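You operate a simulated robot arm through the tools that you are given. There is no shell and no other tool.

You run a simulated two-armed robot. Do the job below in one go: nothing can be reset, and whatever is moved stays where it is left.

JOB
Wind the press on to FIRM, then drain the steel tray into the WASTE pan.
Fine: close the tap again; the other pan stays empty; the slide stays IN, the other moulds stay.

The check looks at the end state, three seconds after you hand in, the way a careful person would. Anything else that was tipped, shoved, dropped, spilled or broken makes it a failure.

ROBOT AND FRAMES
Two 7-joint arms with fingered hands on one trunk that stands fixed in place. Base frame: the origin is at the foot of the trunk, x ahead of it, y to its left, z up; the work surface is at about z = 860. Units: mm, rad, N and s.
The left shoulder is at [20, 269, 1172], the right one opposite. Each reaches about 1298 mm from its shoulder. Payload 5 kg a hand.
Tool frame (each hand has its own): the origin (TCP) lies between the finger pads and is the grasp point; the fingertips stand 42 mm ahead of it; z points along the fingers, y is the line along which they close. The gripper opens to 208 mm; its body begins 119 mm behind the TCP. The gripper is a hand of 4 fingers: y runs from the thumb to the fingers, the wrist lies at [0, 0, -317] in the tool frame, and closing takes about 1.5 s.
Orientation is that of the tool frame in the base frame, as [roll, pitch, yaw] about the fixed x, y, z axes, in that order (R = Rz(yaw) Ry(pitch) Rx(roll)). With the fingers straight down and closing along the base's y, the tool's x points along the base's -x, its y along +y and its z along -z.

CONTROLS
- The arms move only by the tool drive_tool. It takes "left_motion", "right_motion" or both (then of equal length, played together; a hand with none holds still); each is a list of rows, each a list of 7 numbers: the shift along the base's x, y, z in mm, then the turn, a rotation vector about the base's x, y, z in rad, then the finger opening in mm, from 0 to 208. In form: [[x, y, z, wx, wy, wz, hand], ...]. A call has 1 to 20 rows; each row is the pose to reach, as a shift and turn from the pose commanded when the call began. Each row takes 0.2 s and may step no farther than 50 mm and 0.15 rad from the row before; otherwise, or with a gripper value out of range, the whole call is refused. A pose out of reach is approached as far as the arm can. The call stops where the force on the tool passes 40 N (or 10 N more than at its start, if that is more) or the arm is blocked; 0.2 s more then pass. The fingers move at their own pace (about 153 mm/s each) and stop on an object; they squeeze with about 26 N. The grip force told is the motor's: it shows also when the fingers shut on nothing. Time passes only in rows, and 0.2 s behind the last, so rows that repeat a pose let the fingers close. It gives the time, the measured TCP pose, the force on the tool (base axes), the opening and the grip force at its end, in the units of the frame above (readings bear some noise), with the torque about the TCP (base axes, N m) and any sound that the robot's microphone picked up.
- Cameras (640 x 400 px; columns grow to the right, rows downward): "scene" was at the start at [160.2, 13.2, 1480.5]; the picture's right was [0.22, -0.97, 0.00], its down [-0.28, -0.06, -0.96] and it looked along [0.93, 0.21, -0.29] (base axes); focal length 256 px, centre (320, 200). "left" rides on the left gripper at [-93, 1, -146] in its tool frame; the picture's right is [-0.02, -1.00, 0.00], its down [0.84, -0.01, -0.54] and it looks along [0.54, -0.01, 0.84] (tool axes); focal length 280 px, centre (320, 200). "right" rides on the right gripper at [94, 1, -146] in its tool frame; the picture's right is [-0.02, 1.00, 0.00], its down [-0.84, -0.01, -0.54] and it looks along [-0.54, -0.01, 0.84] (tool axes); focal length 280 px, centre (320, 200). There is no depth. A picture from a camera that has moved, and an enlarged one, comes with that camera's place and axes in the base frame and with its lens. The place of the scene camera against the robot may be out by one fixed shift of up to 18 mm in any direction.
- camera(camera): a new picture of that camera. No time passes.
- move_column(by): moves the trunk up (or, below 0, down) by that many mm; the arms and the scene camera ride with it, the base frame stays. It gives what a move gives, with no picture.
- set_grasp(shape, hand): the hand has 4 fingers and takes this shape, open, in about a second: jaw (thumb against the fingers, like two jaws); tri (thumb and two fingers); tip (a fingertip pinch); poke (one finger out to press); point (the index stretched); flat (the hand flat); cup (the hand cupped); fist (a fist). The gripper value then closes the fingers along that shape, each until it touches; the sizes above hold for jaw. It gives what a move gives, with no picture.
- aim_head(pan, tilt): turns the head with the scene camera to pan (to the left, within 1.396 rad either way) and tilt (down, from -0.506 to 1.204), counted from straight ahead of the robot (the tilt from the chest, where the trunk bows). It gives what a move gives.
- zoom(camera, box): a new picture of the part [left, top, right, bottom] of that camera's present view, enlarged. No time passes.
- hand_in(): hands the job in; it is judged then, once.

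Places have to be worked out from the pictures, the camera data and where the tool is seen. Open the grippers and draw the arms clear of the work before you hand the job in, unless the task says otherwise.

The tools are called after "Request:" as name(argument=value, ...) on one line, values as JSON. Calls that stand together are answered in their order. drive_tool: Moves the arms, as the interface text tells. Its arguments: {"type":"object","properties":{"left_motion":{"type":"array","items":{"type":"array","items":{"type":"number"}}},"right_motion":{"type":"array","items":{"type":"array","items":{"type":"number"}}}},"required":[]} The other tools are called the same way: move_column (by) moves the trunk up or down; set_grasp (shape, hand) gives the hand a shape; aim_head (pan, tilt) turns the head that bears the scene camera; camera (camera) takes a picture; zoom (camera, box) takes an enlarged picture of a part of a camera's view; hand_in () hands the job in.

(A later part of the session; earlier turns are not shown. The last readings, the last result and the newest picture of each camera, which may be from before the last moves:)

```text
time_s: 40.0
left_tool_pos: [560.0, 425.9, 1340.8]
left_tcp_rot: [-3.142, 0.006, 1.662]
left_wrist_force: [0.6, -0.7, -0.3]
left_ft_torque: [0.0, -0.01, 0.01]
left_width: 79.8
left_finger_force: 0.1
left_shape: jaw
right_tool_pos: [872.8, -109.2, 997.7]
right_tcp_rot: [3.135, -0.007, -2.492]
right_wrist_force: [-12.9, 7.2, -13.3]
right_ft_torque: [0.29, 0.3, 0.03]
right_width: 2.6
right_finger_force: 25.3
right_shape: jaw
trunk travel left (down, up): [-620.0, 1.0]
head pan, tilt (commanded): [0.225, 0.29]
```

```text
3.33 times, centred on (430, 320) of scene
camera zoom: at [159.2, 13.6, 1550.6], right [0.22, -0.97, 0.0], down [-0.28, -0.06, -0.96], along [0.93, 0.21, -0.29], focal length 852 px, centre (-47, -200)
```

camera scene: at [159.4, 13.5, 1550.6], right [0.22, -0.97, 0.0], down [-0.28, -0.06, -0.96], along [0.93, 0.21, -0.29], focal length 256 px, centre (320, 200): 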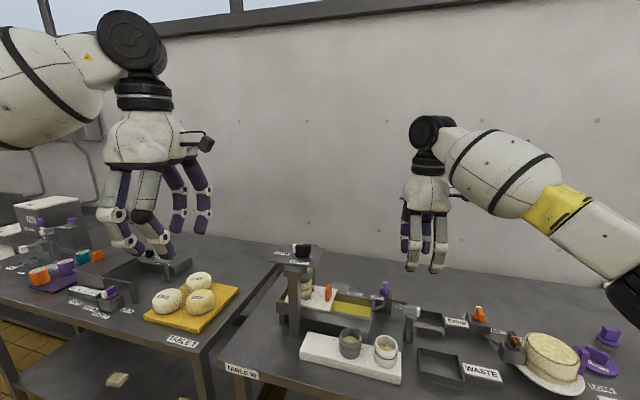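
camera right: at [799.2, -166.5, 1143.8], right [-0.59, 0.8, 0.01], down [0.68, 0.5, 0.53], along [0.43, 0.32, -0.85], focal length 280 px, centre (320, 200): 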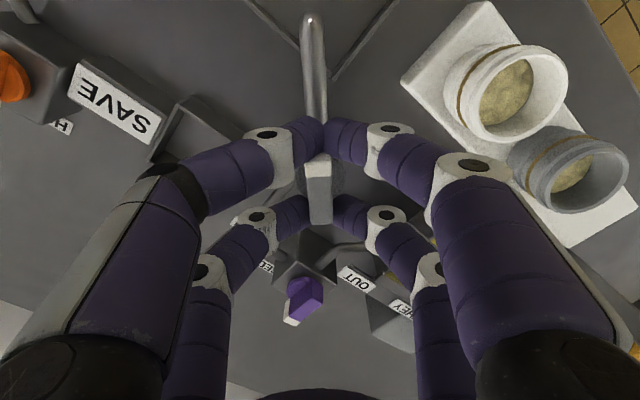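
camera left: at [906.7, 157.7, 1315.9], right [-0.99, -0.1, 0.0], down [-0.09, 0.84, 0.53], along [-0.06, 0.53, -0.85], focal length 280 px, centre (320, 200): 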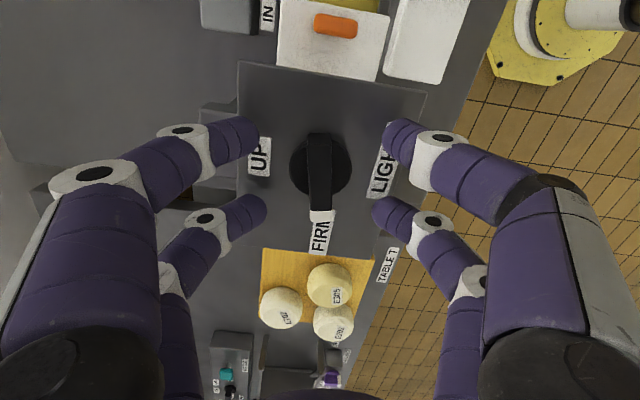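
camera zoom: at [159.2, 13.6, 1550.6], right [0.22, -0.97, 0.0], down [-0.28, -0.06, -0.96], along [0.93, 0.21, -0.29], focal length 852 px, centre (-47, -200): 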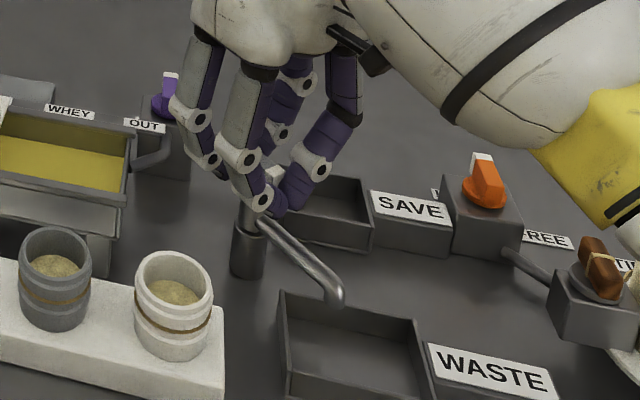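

The spout tip now stands at about (798, −170), roughly 30–40 mm inside the WASTE pan's rims. I open the fingers and lift clear.

Request:
drive_tool(right_motion=[[0, 0, 0, 0, 0, 0, 20], [0, 0, 0, 0, 0, 0, 50], [0, 0, 0, 0, 0, 0, 64], [0, 0, 0, 0, 0, 0, 64], [0, 0, 25, 0, 0, 0, 64], [0, 0, 60, 0, 0, 0, 64], [0, 0, 100, 0, 0, 0, 64], [0, 0, 140, 0, 0, 0, 64]])

Request:
camera(camera="right")

Request:
zoom(camera="scene", box=[350, 260, 510, 380])

```text
time_s: 41.8
left_tool_pos: [558.5, 424.9, 1342.2]
left_tcp_rot: [-3.141, 0.007, 1.659]
left_wrist_force: [-1.0, 0.5, -0.3]
left_ft_torque: [-0.05, -0.18, 0.0]
left_width: 79.8
left_finger_force: 0.0
left_shape: jaw
right_tool_pos: [871.3, -109.9, 1137.1]
right_tcp_rot: [3.135, -0.008, -2.49]
right_wrist_force: [-1.6, 0.0, -1.8]
right_ft_torque: [-0.08, -0.08, -0.02]
right_width: 63.6
right_finger_force: 0.2
right_shape: jaw
trunk travel left (down, up): [-620.0, 1.0]
head pan, tilt (commanded): [0.225, 0.29]
```

```text
taken
camera right: at [797.9, -165.8, 1283.5], right [-0.59, 0.8, 0.0], down [0.68, 0.5, 0.53], along [0.43, 0.32, -0.85], focal length 280 px, centre (320, 200)
```

right: 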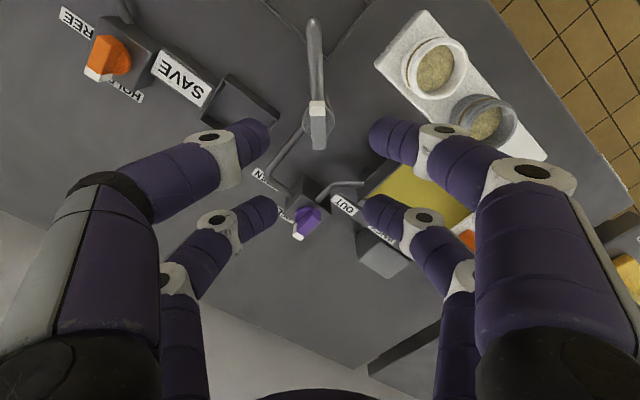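

```text
3.33 times, centred on (430, 320) of scene
camera zoom: at [158.0, 13.5, 1550.9], right [0.22, -0.97, 0.0], down [-0.28, -0.06, -0.96], along [0.93, 0.21, -0.28], focal length 852 px, centre (-47, -200)
```

zoom: 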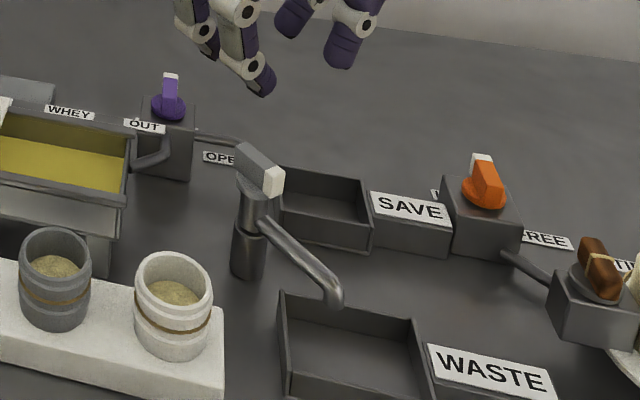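

The spout holds at WASTE and nothing else moved. Now I measure the tap knob closely from this viewpoint.

Request:
zoom(camera="right", box=[250, 150, 378, 250])

Request:
zoom(camera="scene", box=[366, 270, 430, 310])

```text
4.00 times, centred on (314, 200) of right
camera zoom: at [797.9, -165.8, 1283.5], right [-0.59, 0.8, 0.0], down [0.68, 0.5, 0.53], along [0.43, 0.32, -0.85], focal length 1122 px, centre (344, 200)
```

zoom: 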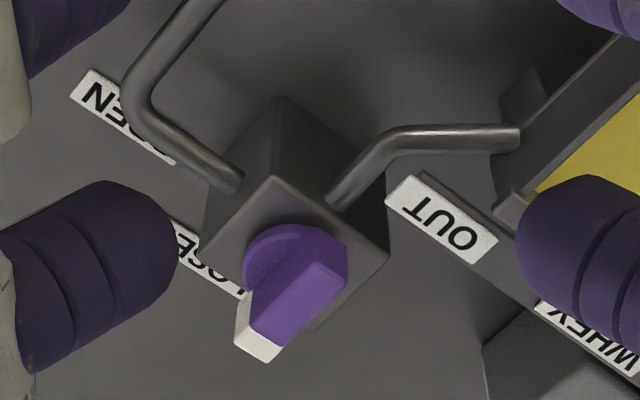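

```text
10.00 times, centred on (398, 290) of scene
camera zoom: at [158.0, 13.5, 1550.9], right [0.22, -0.97, 0.0], down [-0.28, -0.06, -0.96], along [0.93, 0.21, -0.28], focal length 2557 px, centre (-460, -700)
```

zoom: 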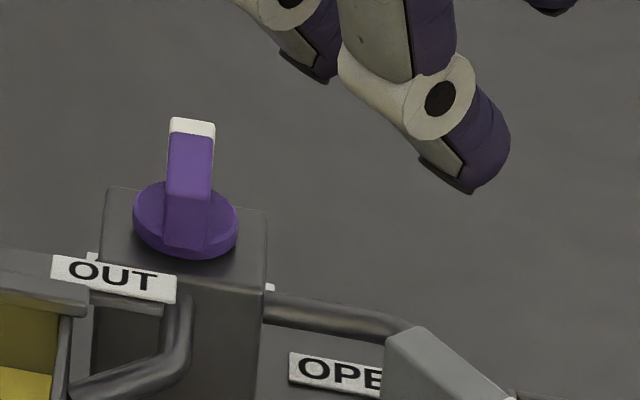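

Combining views, the tap knob's axis is about (1008, −32), disc top ≈935, bar ±24 mm long with top ≈960. It is too far for a vertical hand, so I'll tilt the fingers forward ~30° and pinch the bar's outer end; first I square the hand up.

Request:
drive_tool(right_motion=[[10, 8, 5, 0, 0, -0.13, 64], [20, 16, 10, 0, 0, -0.26, 64], [30, 24, 15, 0, 0, -0.39, 60], [40, 32, 20, 0, 0, -0.52, 60], [50, 44, 25, 0, 0, -0.653, 60], [50, 44, 25, 0, 0, -0.653, 60]])

Request:
drive_tool(right_motion=[[18, 6, -8, 0, -0.12, 0, 60], [36, 12, -16, 0, -0.24, 0, 60], [54, 18, -24, 0, -0.36, 0, 60], [72, 24, -32, 0, -0.48, 0, 60], [95, 32, -45, 0, -0.524, 0, 60], [109, 34, -65, 0, -0.524, 0, 60], [109, 34, -65, 0, -0.524, 0, 60]])

Request:
camera(camera="right")

Request:
camera(camera="scene")

```text
time_s: 43.1
left_tool_pos: [560.2, 424.7, 1341.4]
left_tcp_rot: [-3.14, 0.004, 1.66]
left_wrist_force: [-0.3, -0.7, -0.8]
left_ft_torque: [0.09, 0.09, 0.03]
left_width: 79.6
left_finger_force: 0.0
left_shape: jaw
right_tool_pos: [923.8, -70.7, 1161.7]
right_tcp_rot: [3.136, -0.009, 3.136]
right_wrist_force: [0.8, -0.9, 0.0]
right_ft_torque: [0.16, 0.08, 0.0]
right_width: 60.1
right_finger_force: 0.0
right_shape: jaw
trunk travel left (down, up): [-620.0, 1.0]
head pan, tilt (commanded): [0.225, 0.29]
```

```text
time_s: 44.8
left_tool_pos: [559.7, 425.6, 1341.3]
left_tcp_rot: [-3.141, 0.006, 1.66]
left_wrist_force: [-1.1, -0.2, 0.0]
left_ft_torque: [-0.01, -0.04, 0.01]
left_width: 79.6
left_finger_force: 0.1
left_shape: jaw
right_tool_pos: [1032.4, -31.9, 1098.2]
right_tcp_rot: [3.136, 0.52, 3.139]
right_wrist_force: [-0.3, 0.6, -0.4]
right_ft_torque: [-0.02, 0.0, 0.0]
right_width: 59.9
right_finger_force: 0.1
right_shape: jaw
trunk travel left (down, up): [-620.0, 1.0]
head pan, tilt (commanded): [0.225, 0.29]
```

```text
taken
camera right: at [879.1, -32.5, 1178.4], right [0.01, 1.0, 0.01], down [0.47, -0.02, 0.89], along [0.89, 0.0, -0.47], focal length 280 px, centre (320, 200)
```

right: 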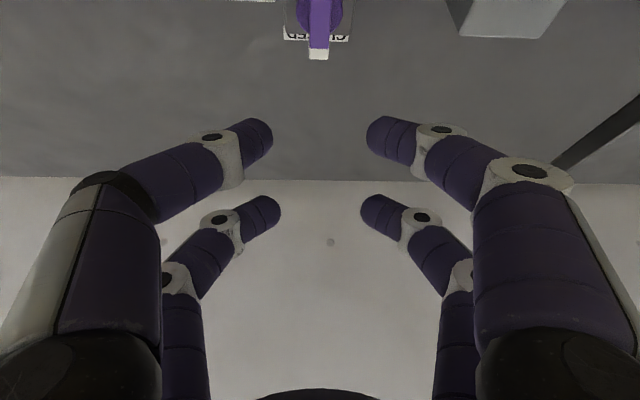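

```text
taken
camera scene: at [158.7, 13.4, 1550.8], right [0.22, -0.97, 0.0], down [-0.28, -0.06, -0.96], along [0.93, 0.21, -0.29], focal length 256 px, centre (320, 200)
```

scene: 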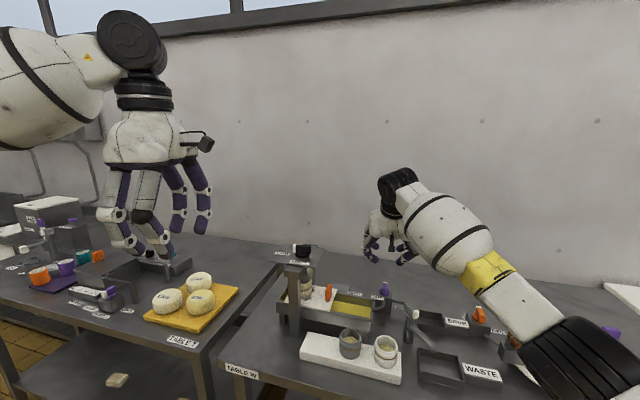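

Tilted pose reached over the tap; the knob points straight at the CLOSED label. I enlarge to refine its position, then test the clockwise turn in free air.

Request:
zoom(camera="right", box=[270, 0, 370, 62])

Request:
drive_tool(right_motion=[[0, -3, 0, 0.06, 0, -0.104, 60], [-1, -7, 0, 0.12, 0, -0.208, 60], [-2, -11, -1, 0.18, 0, -0.312, 60], [-4, -15, -2, 0.24, 0, -0.416, 60], [-6, -19, -2, 0.3, 0, -0.52, 60], [-8, -23, -3, 0.36, 0, -0.624, 60], [-11, -28, -4, 0.42, 0, -0.727, 60], [-14, -33, -5, 0.48, 0, -0.831, 60], [-17, -37, -6, 0.54, 0, -0.935, 60], [-20, -41, -8, 0.6, 0, -1.039, 60], [-24, -44, -10, 0.63, 0, -1.09, 60], [-24, -44, -10, 0.63, 0, -1.09, 60]])

Request:
camera(camera="right")

Request:
camera(camera="scene")

```text
6.40 times, centred on (320, 31) of right
camera zoom: at [879.1, -32.5, 1178.4], right [0.01, 1.0, 0.01], down [0.47, -0.02, 0.89], along [0.89, 0.0, -0.47], focal length 1794 px, centre (320, 1282)
```

zoom: 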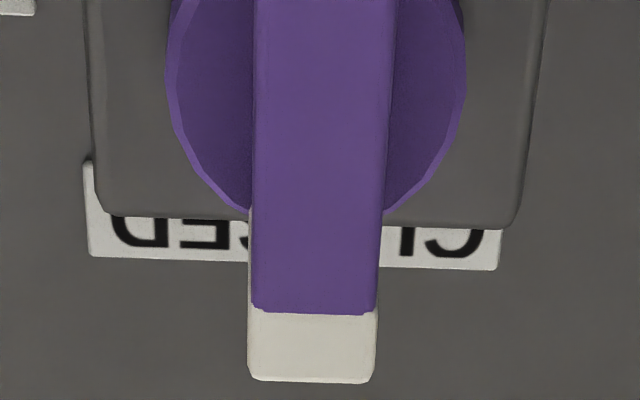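

```text
time_s: 47.4
left_tool_pos: [560.8, 425.1, 1341.6]
left_tcp_rot: [3.141, 0.006, 1.66]
left_wrist_force: [-0.1, 0.1, 0.4]
left_ft_torque: [-0.03, 0.04, -0.02]
left_width: 79.8
left_finger_force: 0.1
left_shape: jaw
right_tool_pos: [1007.8, -75.4, 1088.4]
right_tcp_rot: [2.636, 0.143, 1.844]
right_wrist_force: [0.1, 0.0, -0.2]
right_ft_torque: [-0.04, 0.0, -0.01]
right_width: 60.1
right_finger_force: 0.0
right_shape: jaw
trunk travel left (down, up): [-620.0, 1.0]
head pan, tilt (commanded): [0.225, 0.29]
```

```text
taken
camera right: at [910.8, 10.3, 1200.7], right [0.83, 0.29, 0.48], down [-0.06, -0.81, 0.58], along [0.56, -0.51, -0.65], focal length 280 px, centre (320, 200)
```

right: 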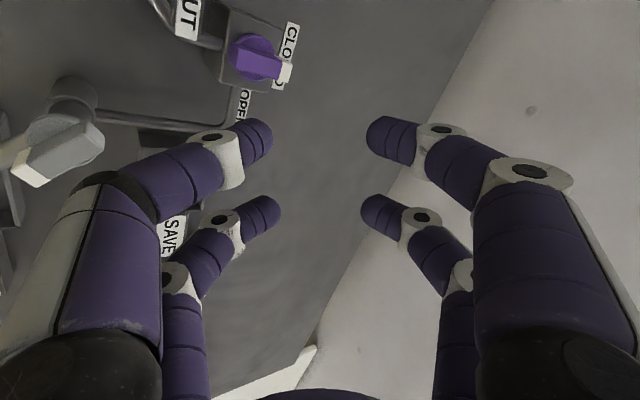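

```text
taken
camera scene: at [159.2, 13.3, 1550.6], right [0.22, -0.97, 0.0], down [-0.28, -0.06, -0.96], along [0.93, 0.21, -0.29], focal length 256 px, centre (320, 200)
```

scene: 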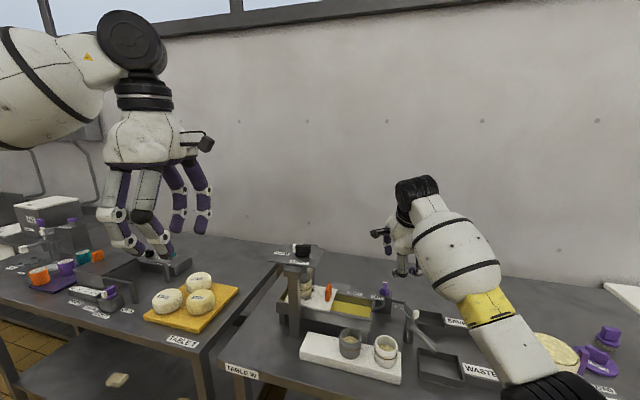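

The clockwise turn works in this tilted pose too. Refined tap axis: (1009.5, −32.5); bar tip ≈1036. I return to the start attitude above the bar's outer end and narrow the fingers to 50.

Request:
drive_tool(right_motion=[[3, 4, 2, -0.06, 0, 0.104, 60], [6, 8, 3, -0.12, 0, 0.208, 60], [9, 12, 4, -0.18, 0, 0.312, 60], [12, 16, 5, -0.24, 0, 0.416, 60], [14, 20, 6, -0.3, 0, 0.52, 60], [16, 24, 6, -0.36, 0, 0.624, 60], [18, 28, 7, -0.42, 0, 0.727, 56], [20, 33, 8, -0.48, 0, 0.831, 52], [22, 38, 9, -0.54, 0, 0.935, 50], [24, 42, 10, -0.6, 0, 1.039, 50], [24, 43, 10, -0.63, 0, 1.09, 50], [24, 43, -20, -0.63, 0, 1.09, 50], [24, 43, -40, -0.63, 0, 1.09, 50], [24, 43, -40, -0.63, 0, 1.09, 50]])

Request:
camera(camera="right")

Request:
zoom(camera="scene", box=[340, 230, 468, 310])

```text
time_s: 50.4
left_tool_pos: [559.9, 424.6, 1342.0]
left_tcp_rot: [3.141, 0.005, 1.66]
left_wrist_force: [0.3, -0.2, -0.1]
left_ft_torque: [0.03, 0.01, 0.01]
left_width: 80.1
left_finger_force: 0.1
left_shape: jaw
right_tool_pos: [1031.8, -33.5, 1047.1]
right_tcp_rot: [3.135, 0.517, 3.14]
right_wrist_force: [0.2, -0.4, -0.5]
right_ft_torque: [-0.02, 0.03, -0.04]
right_width: 50.2
right_finger_force: 0.1
right_shape: jaw
trunk travel left (down, up): [-620.0, 1.0]
head pan, tilt (commanded): [0.225, 0.29]
```

```text
taken
camera right: at [878.7, -34.1, 1127.1], right [0.01, 1.0, 0.01], down [0.47, -0.02, 0.88], along [0.88, 0.0, -0.47], focal length 280 px, centre (320, 200)
```

right: 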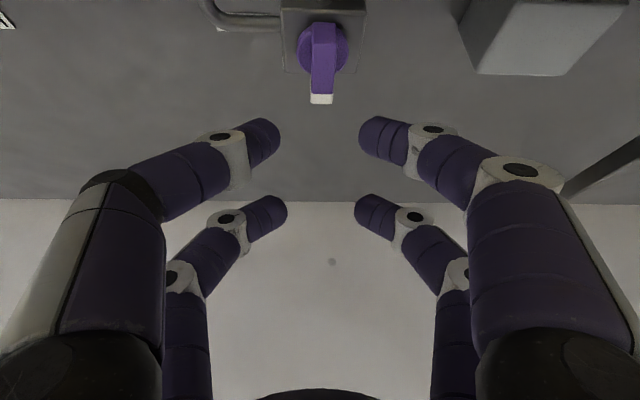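

```text
5.00 times, centred on (404, 270) of scene
camera zoom: at [159.4, 13.3, 1550.6], right [0.22, -0.97, 0.0], down [-0.28, -0.06, -0.96], along [0.93, 0.21, -0.29], focal length 1279 px, centre (-100, -150)
```

zoom: 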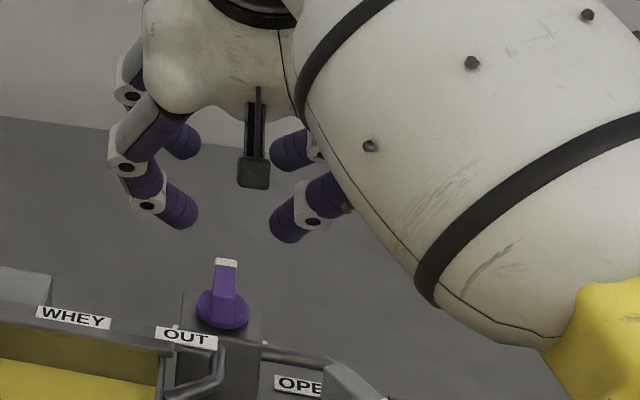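

Geometry checks out: after lowering ~53 mm, the near finger pair will straddle the bar's outer end. I descend in small steps.

Request:
drive_tool(right_motion=[[0, 0.5, -15, 0, 0, 0, 50], [0, 0.5, -30, 0, 0, 0, 50], [0, 0.5, -43, 0, 0, 0, 50], [0, 0.5, -43, 0, 0, 0, 50]])

Request:
camera(camera="right")

Request:
zoom(camera="scene", box=[340, 240, 468, 320])

```text
time_s: 51.4
left_tool_pos: [560.6, 425.7, 1342.6]
left_tcp_rot: [-3.141, 0.005, 1.661]
left_wrist_force: [-0.2, 0.8, 0.0]
left_ft_torque: [-0.03, -0.07, 0.02]
left_width: 80.1
left_finger_force: 0.0
left_shape: jaw
right_tool_pos: [1033.1, -32.9, 1004.9]
right_tcp_rot: [3.136, 0.516, 3.138]
right_wrist_force: [-1.3, -0.2, 0.3]
right_ft_torque: [-0.01, -0.02, 0.02]
right_width: 50.3
right_finger_force: 0.0
right_shape: jaw
trunk travel left (down, up): [-620.0, 1.0]
head pan, tilt (commanded): [0.225, 0.29]
```

```text
taken
camera right: at [879.0, -33.4, 1084.9], right [0.01, 1.0, 0.01], down [0.47, -0.02, 0.88], along [0.88, 0.0, -0.47], focal length 280 px, centre (320, 200)
```

right: 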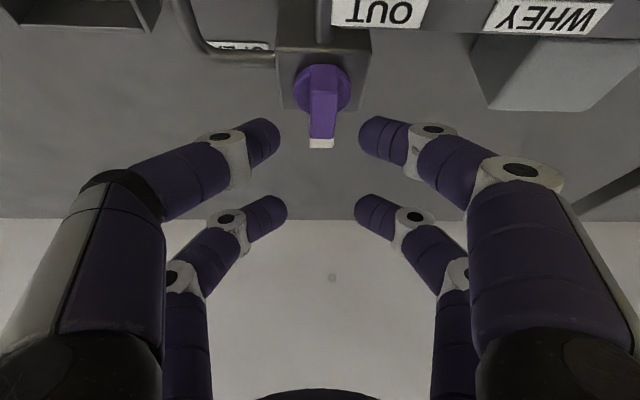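

```text
5.00 times, centred on (404, 280) of scene
camera zoom: at [158.7, 13.2, 1550.8], right [0.22, -0.97, 0.0], down [-0.28, -0.06, -0.96], along [0.93, 0.21, -0.29], focal length 1279 px, centre (-100, -200)
```

zoom: 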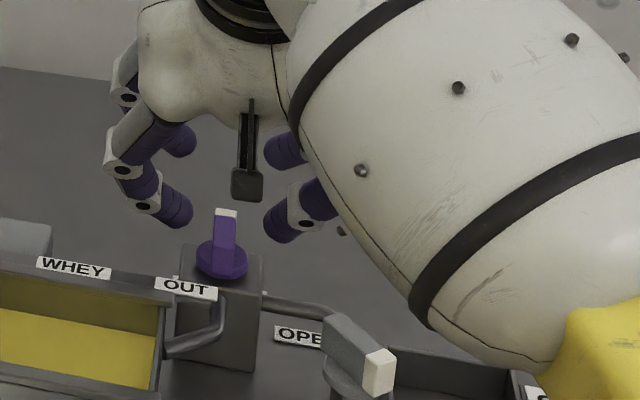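

The near pair is now just above the bar's outer half. I lower 11 mm more and close on the bar.

Request:
drive_tool(right_motion=[[-1, 0, -6, 0, 0, 0, 50], [-1, 0, -11, 0, 0, 0, 50], [-1, 0, -11, 0, 0, 0, 35], [-1, 0, -11, 0, 0, 0, 22], [-1, 0, -11, 0, 0, 0, 12], [-1, 0, -11, 0, 0, 0, 5], [-1, 0, -11, 0, 0, 0, 5], [-1, 0, -11, 0, 0, 0, 5]])

Request:
camera(camera="right")

Request:
zoom(camera="scene", box=[340, 240, 468, 320])

```text
time_s: 53.1
left_tool_pos: [560.3, 425.0, 1342.2]
left_tcp_rot: [-3.141, 0.007, 1.66]
left_wrist_force: [-0.2, 0.7, 0.5]
left_ft_torque: [-0.03, -0.01, 0.01]
left_width: 79.9
left_finger_force: 0.0
left_shape: jaw
right_tool_pos: [1031.8, -33.5, 994.1]
right_tcp_rot: [3.136, 0.516, 3.14]
right_wrist_force: [1.2, 1.0, 0.1]
right_ft_torque: [0.14, -0.17, -0.06]
right_width: 2.4
right_finger_force: 25.7
right_shape: jaw
trunk travel left (down, up): [-620.0, 1.0]
head pan, tilt (commanded): [0.225, 0.29]
```

```text
taken
camera right: at [878.4, -33.4, 1073.7], right [0.01, 1.0, 0.01], down [0.47, -0.02, 0.88], along [0.88, 0.0, -0.47], focal length 280 px, centre (320, 200)
```

right: 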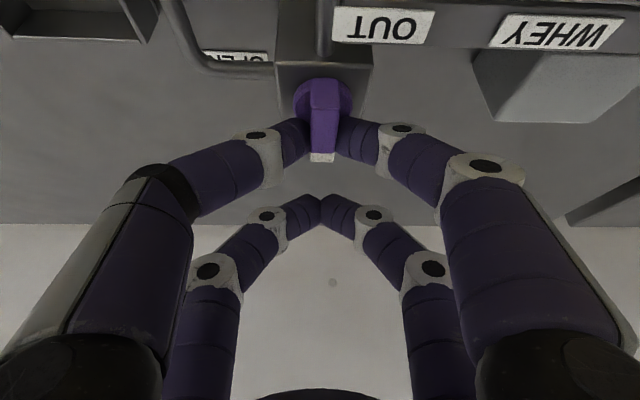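

```text
5.00 times, centred on (404, 280) of scene
camera zoom: at [159.4, 13.4, 1550.6], right [0.22, -0.97, 0.0], down [-0.28, -0.06, -0.96], along [0.93, 0.21, -0.29], focal length 1279 px, centre (-100, -200)
```

zoom: 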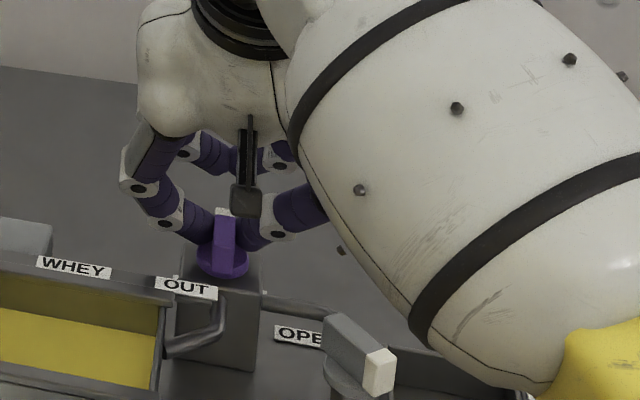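

The near pair grips the bar's outer half (25.7 N). I start turning the tap clockwise along an arc about its axis, about 20° first, and check.

Request:
drive_tool(right_motion=[[0.2, -5.2, -0.1, 0.0512, 0.0146, -0.1109, 5], [0.3, -10.3, -0.4, 0.1024, 0.0291, -0.2218, 5], [-0.4, -15.5, -0.9, 0.1536, 0.0437, -0.3327, 5]])

Request:
camera(camera="right")

Request:
zoom(camera="scene", box=[340, 250, 500, 370])

```text
time_s: 54.0
left_tool_pos: [560.9, 426.7, 1341.7]
left_tcp_rot: [3.141, 0.005, 1.66]
left_wrist_force: [-0.5, -0.6, 0.7]
left_ft_torque: [0.0, -0.01, 0.0]
left_width: 80.0
left_finger_force: 0.1
left_shape: jaw
right_tool_pos: [1030.2, -48.1, 991.8]
right_tcp_rot: [2.977, 0.44, 2.733]
right_wrist_force: [-8.2, 4.6, -7.0]
right_ft_torque: [-0.13, 0.21, 0.06]
right_width: 2.7
right_finger_force: 26.2
right_shape: jaw
trunk travel left (down, up): [-620.0, 1.0]
head pan, tilt (commanded): [0.225, 0.29]
```

```text
taken
camera right: at [887.3, -11.2, 1081.9], right [0.34, 0.93, 0.15], down [0.45, -0.3, 0.84], along [0.82, -0.22, -0.52], focal length 280 px, centre (320, 200)
```

right: 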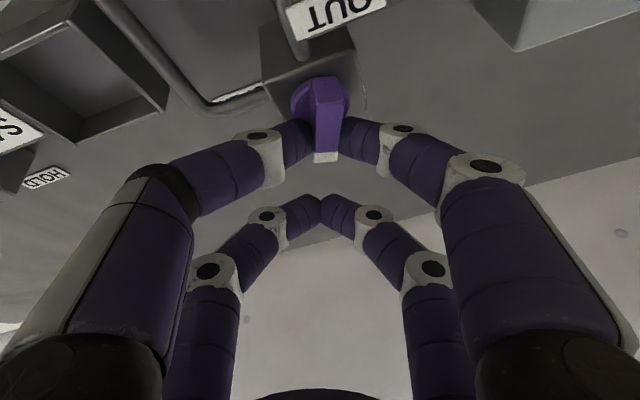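

```text
3.33 times, centred on (420, 310) of scene
camera zoom: at [159.0, 13.7, 1550.6], right [0.22, -0.97, 0.0], down [-0.28, -0.06, -0.96], along [0.93, 0.21, -0.29], focal length 852 px, centre (-13, -167)
```

zoom: 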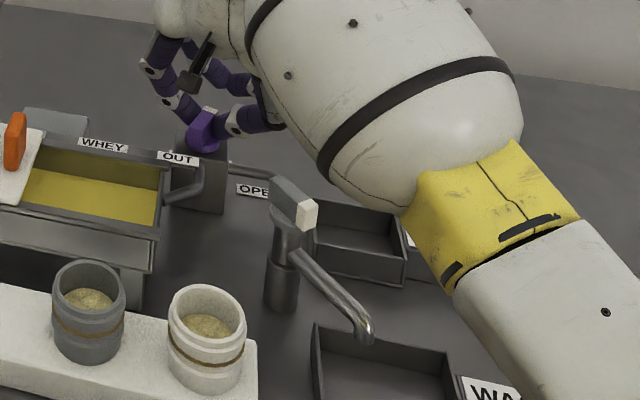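

The knob follows and the spout begins to wet over the WASTE pan. I continue the arc to the OPEN direction (about −70°).

Request:
drive_tool(right_motion=[[-1.3, -5, -0.7, 0.0512, 0.0146, -0.1109, 5], [-3.2, -9.8, -1.5, 0.1024, 0.0291, -0.2218, 5], [-5.6, -14.3, -2.5, 0.1536, 0.0437, -0.3327, 5], [-8.6, -18.6, -3.6, 0.2048, 0.0583, -0.4436, 5], [-12.1, -22.5, -4.8, 0.256, 0.0729, -0.5545, 5], [-16.1, -25.8, -6.1, 0.3071, 0.0874, -0.6653, 5], [-20.5, -28.5, -7.4, 0.3583, 0.102, -0.7762, 5]])

Request:
camera(camera="right")

Request:
zoom(camera="scene", box=[340, 250, 500, 370])

```text
time_s: 55.5
left_tool_pos: [560.0, 425.6, 1341.7]
left_tcp_rot: [-3.14, 0.008, 1.662]
left_wrist_force: [-0.8, 0.9, 0.2]
left_ft_torque: [-0.01, -0.03, 0.0]
left_width: 79.8
left_finger_force: 0.1
left_shape: jaw
right_tool_pos: [1010.4, -73.8, 985.7]
right_tcp_rot: [2.807, 0.117, 1.901]
right_wrist_force: [-8.1, 19.3, -4.7]
right_ft_torque: [0.11, 0.57, 0.38]
right_width: 2.5
right_finger_force: 26.1
right_shape: jaw
trunk travel left (down, up): [-620.0, 1.0]
head pan, tilt (commanded): [0.225, 0.29]
```

```text
taken
camera right: at [930.6, 12.2, 1111.5], right [0.89, 0.33, 0.33], down [0.07, -0.8, 0.6], along [0.46, -0.51, -0.73], focal length 280 px, centre (320, 200)
```

right: 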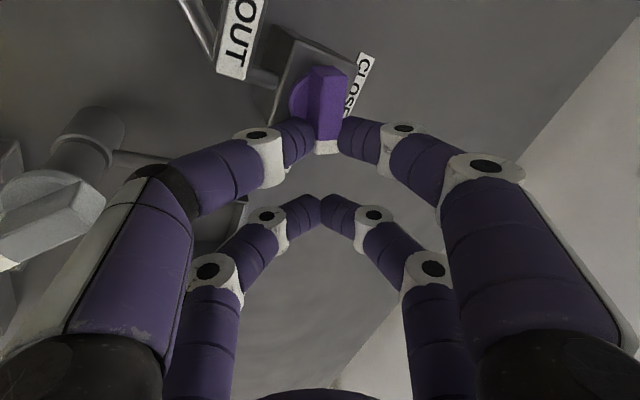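

```text
3.33 times, centred on (420, 310) of scene
camera zoom: at [159.1, 14.5, 1550.6], right [0.22, -0.97, 0.0], down [-0.28, -0.07, -0.96], along [0.93, 0.21, -0.29], focal length 852 px, centre (-13, -167)
```

zoom: 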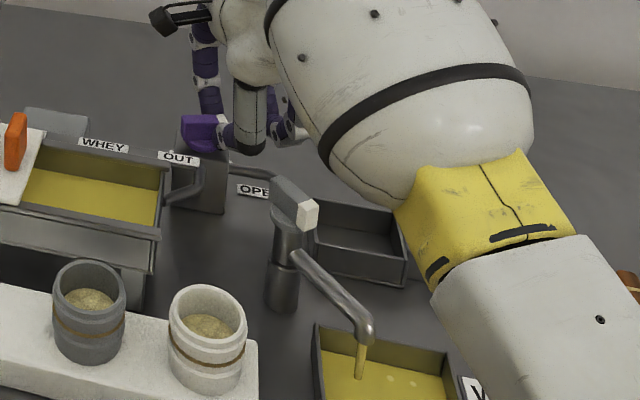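

Whey is running from the spout into the WASTE pan. I hold still briefly and watch both levels.

Request:
drive_tool(right_motion=[[0, 0, 0, 0, 0, 0, 5], [0, 0, 0, 0, 0, 0, 5]])

Request:
zoom(camera="scene", box=[340, 250, 500, 370])

Request:
zoom(camera="scene", box=[402, 330, 498, 390])

```text
time_s: 56.1
left_tool_pos: [559.3, 427.4, 1340.5]
left_tcp_rot: [3.139, 0.006, 1.66]
left_wrist_force: [0.7, 0.2, -0.6]
left_ft_torque: [0.03, -0.03, 0.02]
left_width: 79.8
left_finger_force: 0.1
left_shape: jaw
right_tool_pos: [1010.1, -76.0, 986.0]
right_tcp_rot: [2.806, 0.119, 1.9]
right_wrist_force: [-7.2, 23.1, -4.8]
right_ft_torque: [0.27, 0.54, 0.33]
right_width: 2.5
right_finger_force: 26.1
right_shape: jaw
trunk travel left (down, up): [-620.0, 1.0]
head pan, tilt (commanded): [0.225, 0.29]
```

```text
3.33 times, centred on (420, 310) of scene
camera zoom: at [159.0, 14.8, 1550.6], right [0.22, -0.97, 0.0], down [-0.28, -0.07, -0.96], along [0.93, 0.21, -0.29], focal length 852 px, centre (-13, -167)
```

zoom: 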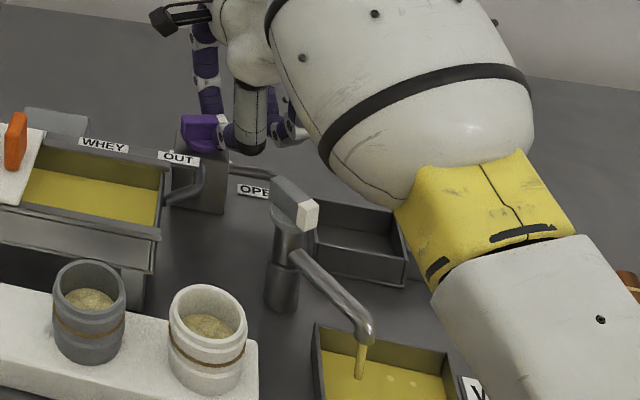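

```text
6.67 times, centred on (450, 360) of scene
camera zoom: at [159.0, 14.8, 1550.6], right [0.22, -0.97, 0.0], down [-0.28, -0.07, -0.96], along [0.93, 0.21, -0.29], focal length 1705 px, centre (-547, -867)
```

zoom: 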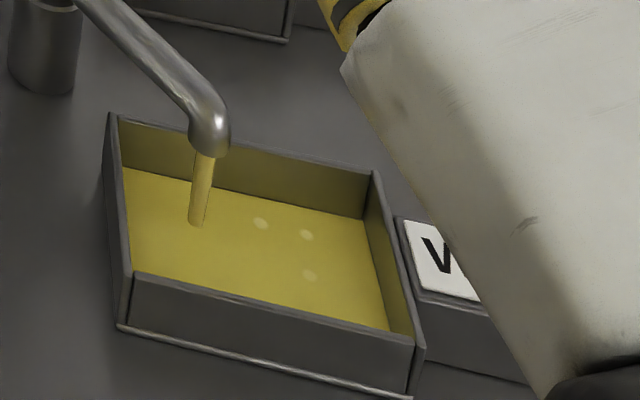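

Flow is steady and the level in the pan is rising well below the rim. I relieve the side load by 2 mm and keep waiting.

Request:
drive_tool(right_motion=[[0, 2, 0, 0, 0, 0, 5], [0, 2, 0, 0, 0, 0, 5], [0, 2, 0, 0, 0, 0, 5], [0, 2, 0, 0, 0, 0, 5], [0, 2, 0, 0, 0, 0, 5], [0, 2, 0, 0, 0, 0, 5], [0, 2, 0, 0, 0, 0, 5], [0, 2, 0, 0, 0, 0, 5]])

Request:
zoom(camera="scene", box=[340, 250, 500, 370])

Request:
zoom(camera="scene", box=[402, 330, 498, 390])

```text
time_s: 58.0
left_tool_pos: [559.8, 425.4, 1341.6]
left_tcp_rot: [3.141, 0.006, 1.661]
left_wrist_force: [0.3, 0.1, 0.0]
left_ft_torque: [-0.01, 0.01, 0.02]
left_width: 79.9
left_finger_force: 0.0
left_shape: jaw
right_tool_pos: [1011.0, -73.8, 985.7]
right_tcp_rot: [2.808, 0.118, 1.904]
right_wrist_force: [-7.3, 14.9, -1.9]
right_ft_torque: [0.05, 0.54, 0.32]
right_width: 2.7
right_finger_force: 25.8
right_shape: jaw
trunk travel left (down, up): [-620.0, 1.0]
head pan, tilt (commanded): [0.225, 0.29]
```

```text
3.33 times, centred on (420, 310) of scene
camera zoom: at [158.8, 14.2, 1550.7], right [0.22, -0.97, 0.0], down [-0.28, -0.06, -0.96], along [0.93, 0.21, -0.29], focal length 852 px, centre (-13, -167)
```

zoom: 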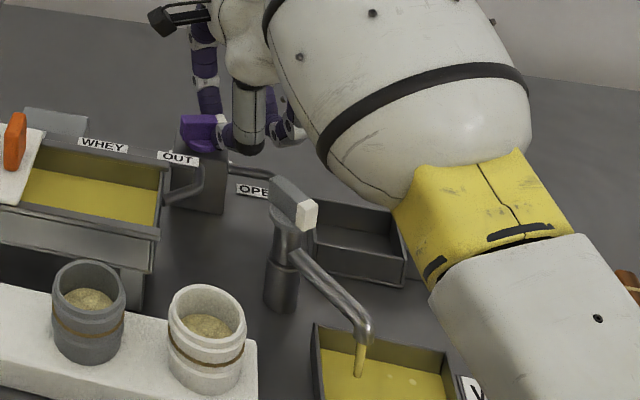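

```text
6.67 times, centred on (450, 360) of scene
camera zoom: at [158.8, 14.2, 1550.7], right [0.22, -0.97, 0.0], down [-0.28, -0.06, -0.96], along [0.93, 0.21, -0.29], focal length 1705 px, centre (-547, -867)
```

zoom: 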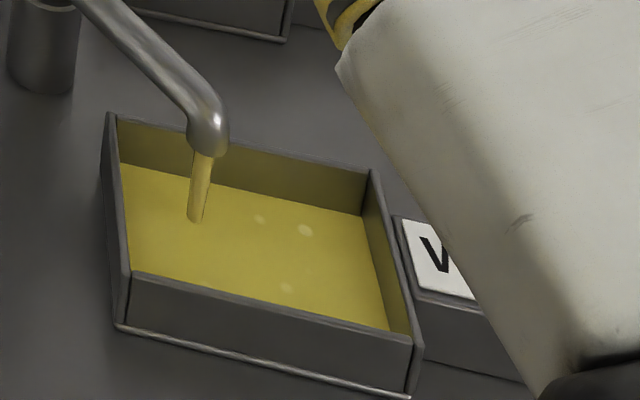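

The level rises slowly, so I wait longer in 4-second holds, checking in between.

Request:
drive_tool(right_motion=[[0, 1, 0, 0, 0, 0, 5], [0, 1, 0, 0, 0, 0, 5], [0, 1, 0, 0, 0, 0, 5], [0, 1, 0, 0, 0, 0, 5], [0, 1, 0, 0, 0, 0, 5], [0, 1, 0, 0, 0, 0, 5], [0, 1, 0, 0, 0, 0, 5], [0, 1, 0, 0, 0, 0, 5], [0, 1, 0, 0, 0, 0, 5], [0, 1, 0, 0, 0, 0, 5], [0, 1, 0, 0, 0, 0, 5], [0, 1, 0, 0, 0, 0, 5], [0, 1, 0, 0, 0, 0, 5], [0, 1, 0, 0, 0, 0, 5], [0, 1, 0, 0, 0, 0, 5], [0, 1, 0, 0, 0, 0, 5], [0, 1, 0, 0, 0, 0, 5], [0, 1, 0, 0, 0, 0, 5]])

Request:
zoom(camera="scene", box=[402, 330, 498, 390])

Request:
zoom(camera="scene", box=[320, 270, 416, 330])

```text
time_s: 61.8
left_tool_pos: [559.3, 424.5, 1340.9]
left_tcp_rot: [3.14, 0.004, 1.66]
left_wrist_force: [0.0, -0.2, -1.0]
left_ft_torque: [0.0, 0.0, 0.0]
left_width: 79.9
left_finger_force: 0.1
left_shape: jaw
right_tool_pos: [1010.5, -73.7, 985.6]
right_tcp_rot: [2.807, 0.121, 1.902]
right_wrist_force: [-4.6, 2.0, 0.6]
right_ft_torque: [-0.28, 0.56, 0.25]
right_width: 2.7
right_finger_force: 26.3
right_shape: jaw
trunk travel left (down, up): [-620.0, 1.0]
head pan, tilt (commanded): [0.225, 0.29]
```

```text
6.67 times, centred on (450, 360) of scene
camera zoom: at [158.8, 13.4, 1550.7], right [0.22, -0.97, 0.0], down [-0.28, -0.06, -0.96], along [0.93, 0.21, -0.29], focal length 1705 px, centre (-547, -867)
```

zoom: 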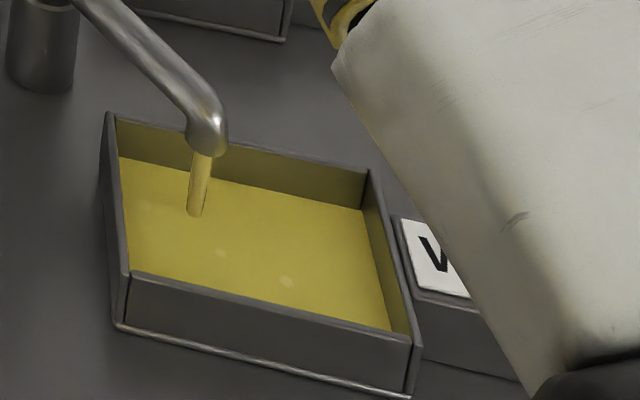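

```text
6.67 times, centred on (368, 300) of scene
camera zoom: at [158.8, 13.4, 1550.7], right [0.22, -0.97, 0.0], down [-0.28, -0.06, -0.96], along [0.93, 0.21, -0.29], focal length 1705 px, centre (0, -467)
```

zoom: 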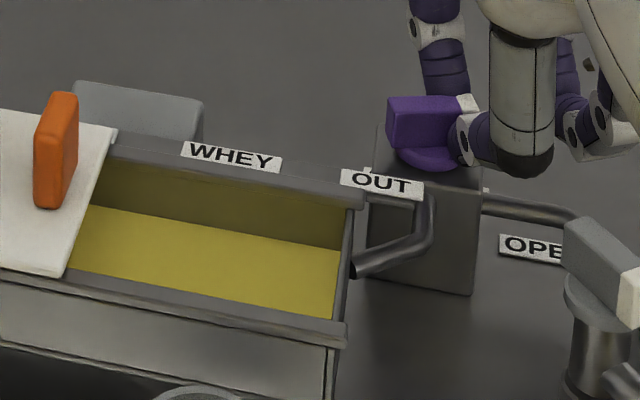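

The tray is going down and the pan is less than half full. I keep holding and checking.

Request:
drive_tool(right_motion=[[0, 0, 0, 0, 0, 0, 5], [0, 0, 0, 0, 0, 0, 5], [0, 0, 0, 0, 0, 0, 5], [0, 0, 0, 0, 0, 0, 5], [0, 0, 0, 0, 0, 0, 5], [0, 0, 0, 0, 0, 0, 5], [0, 0, 0, 0, 0, 0, 5], [0, 0, 0, 0, 0, 0, 5], [0, 0, 0, 0, 0, 0, 5], [0, 0, 0, 0, 0, 0, 5], [0, 0, 0, 0, 0, 0, 5], [0, 0, 0, 0, 0, 0, 5], [0, 0, 0, 0, 0, 0, 5], [0, 0, 0, 0, 0, 0, 5], [0, 0, 0, 0, 0, 0, 5], [0, 0, 0, 0, 0, 0, 5], [0, 0, 0, 0, 0, 0, 5], [0, 0, 0, 0, 0, 0, 5], [0, 0, 0, 0, 0, 0, 5], [0, 0, 0, 0, 0, 0, 5]])

Request:
zoom(camera="scene", box=[402, 330, 498, 390])

Request:
zoom(camera="scene", box=[320, 270, 416, 330])

```text
time_s: 66.0
left_tool_pos: [560.6, 424.4, 1342.6]
left_tcp_rot: [3.14, 0.005, 1.66]
left_wrist_force: [-0.8, -1.5, 0.0]
left_ft_torque: [-0.01, 0.0, 0.0]
left_width: 80.0
left_finger_force: 0.0
left_shape: jaw
right_tool_pos: [1010.3, -73.7, 985.0]
right_tcp_rot: [2.807, 0.118, 1.902]
right_wrist_force: [-3.6, 1.3, 1.2]
right_ft_torque: [-0.29, 0.55, 0.18]
right_width: 2.3
right_finger_force: 25.6
right_shape: jaw
trunk travel left (down, up): [-620.0, 1.0]
head pan, tilt (commanded): [0.225, 0.29]
```

```text
6.67 times, centred on (450, 360) of scene
camera zoom: at [158.8, 13.3, 1550.7], right [0.22, -0.97, 0.0], down [-0.28, -0.06, -0.96], along [0.93, 0.21, -0.29], focal length 1705 px, centre (-547, -867)
```

zoom: 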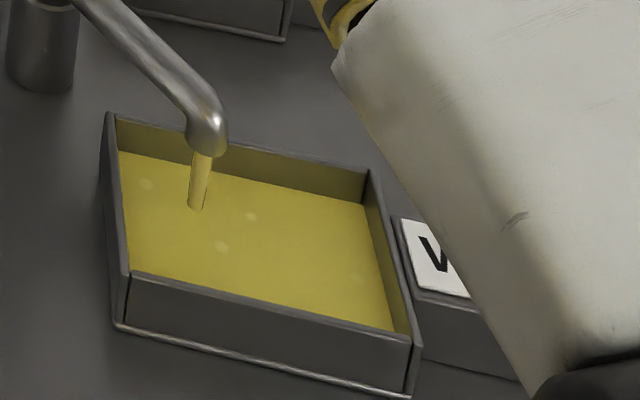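

```text
6.67 times, centred on (368, 300) of scene
camera zoom: at [158.8, 13.3, 1550.7], right [0.22, -0.97, 0.0], down [-0.28, -0.06, -0.96], along [0.93, 0.21, -0.29], focal length 1705 px, centre (0, -467)
```

zoom: 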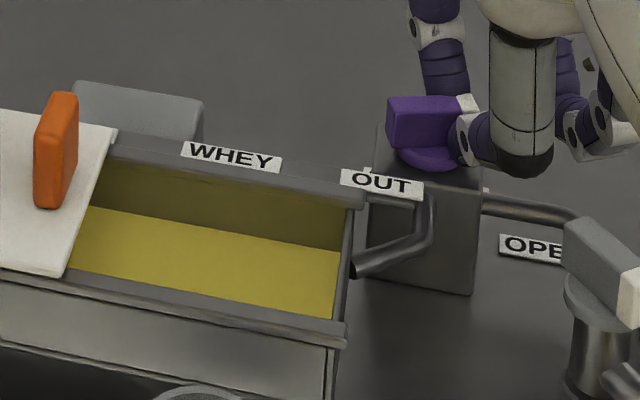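

The pan is about one third full and rising steadily while the tray falls. I hold another 4 s and check.

Request:
drive_tool(right_motion=[[0, 0, 0, 0, 0, 0, 5], [0, 0, 0, 0, 0, 0, 5], [0, 0, 0, 0, 0, 0, 5], [0, 0, 0, 0, 0, 0, 5], [0, 0, 0, 0, 0, 0, 5], [0, 0, 0, 0, 0, 0, 5], [0, 0, 0, 0, 0, 0, 5], [0, 0, 0, 0, 0, 0, 5], [0, 0, 0, 0, 0, 0, 5], [0, 0, 0, 0, 0, 0, 5], [0, 0, 0, 0, 0, 0, 5], [0, 0, 0, 0, 0, 0, 5], [0, 0, 0, 0, 0, 0, 5], [0, 0, 0, 0, 0, 0, 5], [0, 0, 0, 0, 0, 0, 5], [0, 0, 0, 0, 0, 0, 5], [0, 0, 0, 0, 0, 0, 5], [0, 0, 0, 0, 0, 0, 5], [0, 0, 0, 0, 0, 0, 5], [0, 0, 0, 0, 0, 0, 5]])

Request:
zoom(camera="scene", box=[402, 330, 498, 390])

Request:
zoom(camera="scene", box=[320, 270, 416, 330])

```text
time_s: 70.2
left_tool_pos: [560.0, 425.9, 1341.3]
left_tcp_rot: [3.142, 0.005, 1.659]
left_wrist_force: [0.8, -0.3, 0.8]
left_ft_torque: [-0.01, -0.02, -0.01]
left_width: 80.0
left_finger_force: 0.0
left_shape: jaw
right_tool_pos: [1011.6, -74.1, 985.7]
right_tcp_rot: [2.806, 0.119, 1.9]
right_wrist_force: [-5.5, 2.3, 1.4]
right_ft_torque: [-0.27, 0.58, 0.18]
right_width: 2.4
right_finger_force: 26.3
right_shape: jaw
trunk travel left (down, up): [-620.0, 1.0]
head pan, tilt (commanded): [0.225, 0.29]
```

```text
6.67 times, centred on (450, 360) of scene
camera zoom: at [158.8, 13.3, 1550.7], right [0.22, -0.97, 0.0], down [-0.28, -0.06, -0.96], along [0.93, 0.21, -0.29], focal length 1705 px, centre (-547, -867)
```

zoom: 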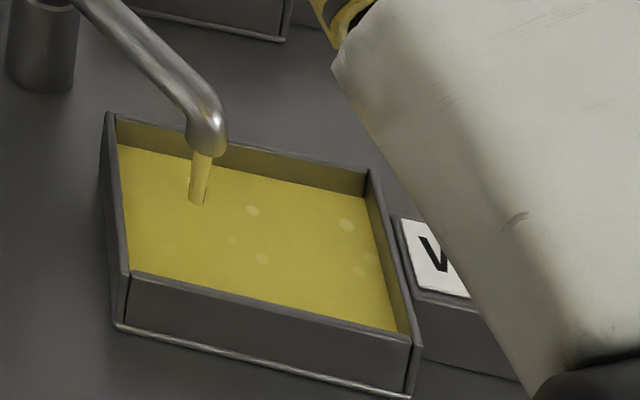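

```text
6.67 times, centred on (368, 300) of scene
camera zoom: at [158.8, 13.3, 1550.7], right [0.22, -0.97, 0.0], down [-0.28, -0.06, -0.96], along [0.93, 0.21, -0.29], focal length 1705 px, centre (0, -467)
```

zoom: 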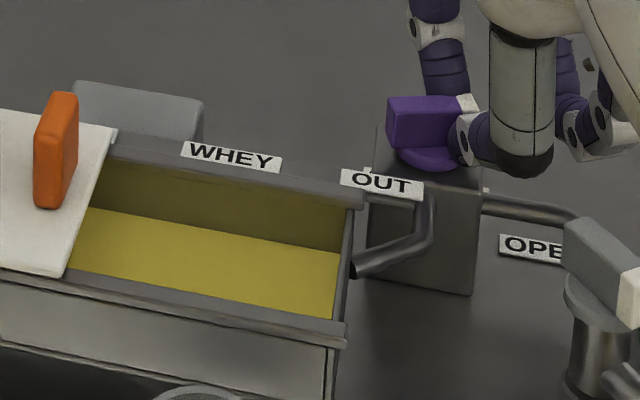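

Still flowing steadily: the pan is just under half full, and the tray is slightly lower. I continue.

Request:
drive_tool(right_motion=[[0, 0, 0, 0, 0, 0, 5], [0, 0, 0, 0, 0, 0, 5], [0, 0, 0, 0, 0, 0, 5], [0, 0, 0, 0, 0, 0, 5], [0, 0, 0, 0, 0, 0, 5], [0, 0, 0, 0, 0, 0, 5], [0, 0, 0, 0, 0, 0, 5], [0, 0, 0, 0, 0, 0, 5], [0, 0, 0, 0, 0, 0, 5], [0, 0, 0, 0, 0, 0, 5], [0, 0, 0, 0, 0, 0, 5], [0, 0, 0, 0, 0, 0, 5], [0, 0, 0, 0, 0, 0, 5], [0, 0, 0, 0, 0, 0, 5], [0, 0, 0, 0, 0, 0, 5], [0, 0, 0, 0, 0, 0, 5], [0, 0, 0, 0, 0, 0, 5], [0, 0, 0, 0, 0, 0, 5], [0, 0, 0, 0, 0, 0, 5], [0, 0, 0, 0, 0, 0, 5]])

Request:
zoom(camera="scene", box=[402, 330, 498, 390])

Request:
zoom(camera="scene", box=[260, 250, 420, 350])

```text
time_s: 74.3
left_tool_pos: [560.1, 425.7, 1341.2]
left_tcp_rot: [3.141, 0.006, 1.66]
left_wrist_force: [0.3, 0.7, -0.1]
left_ft_torque: [0.02, -0.03, -0.03]
left_width: 79.9
left_finger_force: 0.0
left_shape: jaw
right_tool_pos: [1010.9, -74.1, 985.8]
right_tcp_rot: [2.806, 0.118, 1.9]
right_wrist_force: [-4.7, 1.2, 0.7]
right_ft_torque: [-0.29, 0.57, 0.2]
right_width: 2.5
right_finger_force: 25.5
right_shape: jaw
trunk travel left (down, up): [-620.0, 1.0]
head pan, tilt (commanded): [0.225, 0.29]
```

```text
6.67 times, centred on (450, 360) of scene
camera zoom: at [158.8, 13.3, 1550.7], right [0.22, -0.97, 0.0], down [-0.28, -0.06, -0.96], along [0.93, 0.21, -0.29], focal length 1705 px, centre (-547, -867)
```

zoom: 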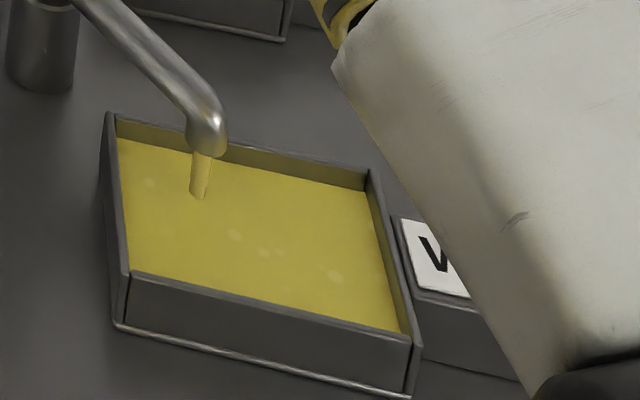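

```text
4.00 times, centred on (340, 300) of scene
camera zoom: at [158.8, 13.3, 1550.7], right [0.22, -0.97, 0.0], down [-0.28, -0.06, -0.96], along [0.93, 0.21, -0.29], focal length 1023 px, centre (240, -200)
```

zoom: 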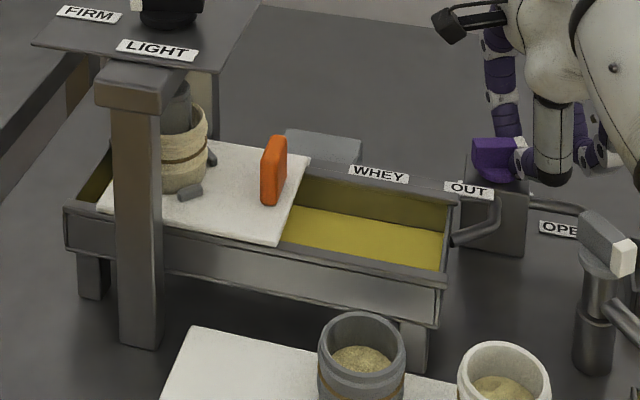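

The pan is about 55 % full with whey still in the tray. I watch at shorter intervals from here so it can't overflow.

Request:
drive_tool(right_motion=[[0, 0, 0, 0, 0, 0, 5], [0, 0, 0, 0, 0, 0, 5], [0, 0, 0, 0, 0, 0, 5], [0, 0, 0, 0, 0, 0, 5], [0, 0, 0, 0, 0, 0, 5], [0, 0, 0, 0, 0, 0, 5], [0, 0, 0, 0, 0, 0, 5], [0, 0, 0, 0, 0, 0, 5], [0, 0, 0, 0, 0, 0, 5], [0, 0, 0, 0, 0, 0, 5], [0, 0, 0, 0, 0, 0, 5], [0, 0, 0, 0, 0, 0, 5], [0, 0, 0, 0, 0, 0, 5], [0, 0, 0, 0, 0, 0, 5], [0, 0, 0, 0, 0, 0, 5]])

Request:
zoom(camera="scene", box=[402, 330, 498, 390])

Request:
zoom(camera="scene", box=[320, 270, 416, 330])

```text
time_s: 77.5
left_tool_pos: [559.5, 425.4, 1341.7]
left_tcp_rot: [3.139, 0.005, 1.658]
left_wrist_force: [-0.1, 0.6, 1.3]
left_ft_torque: [-0.02, -0.02, 0.0]
left_width: 79.8
left_finger_force: 0.0
left_shape: jaw
right_tool_pos: [1010.5, -73.2, 985.3]
right_tcp_rot: [2.807, 0.119, 1.901]
right_wrist_force: [-4.9, 1.3, 1.1]
right_ft_torque: [-0.27, 0.57, 0.2]
right_width: 2.4
right_finger_force: 25.9
right_shape: jaw
trunk travel left (down, up): [-620.0, 1.0]
head pan, tilt (commanded): [0.225, 0.29]
```

```text
6.67 times, centred on (450, 360) of scene
camera zoom: at [158.8, 13.3, 1550.7], right [0.22, -0.97, 0.0], down [-0.28, -0.06, -0.96], along [0.93, 0.21, -0.29], focal length 1705 px, centre (-547, -867)
```

zoom: 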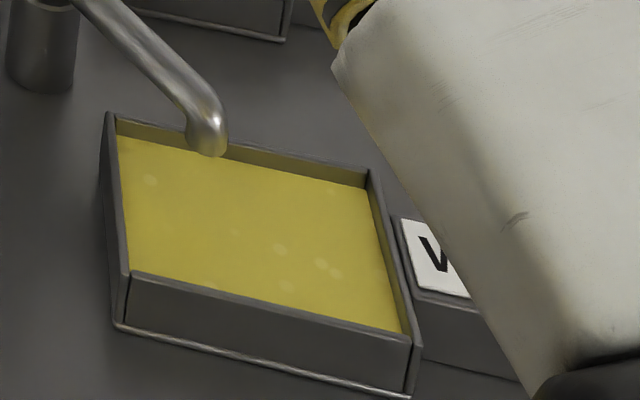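

```text
6.67 times, centred on (368, 300) of scene
camera zoom: at [158.8, 13.3, 1550.7], right [0.22, -0.97, 0.0], down [-0.28, -0.06, -0.96], along [0.93, 0.21, -0.29], focal length 1705 px, centre (0, -467)
```

zoom: 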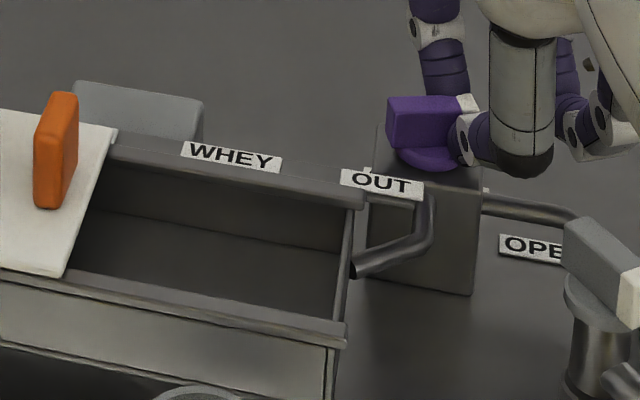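

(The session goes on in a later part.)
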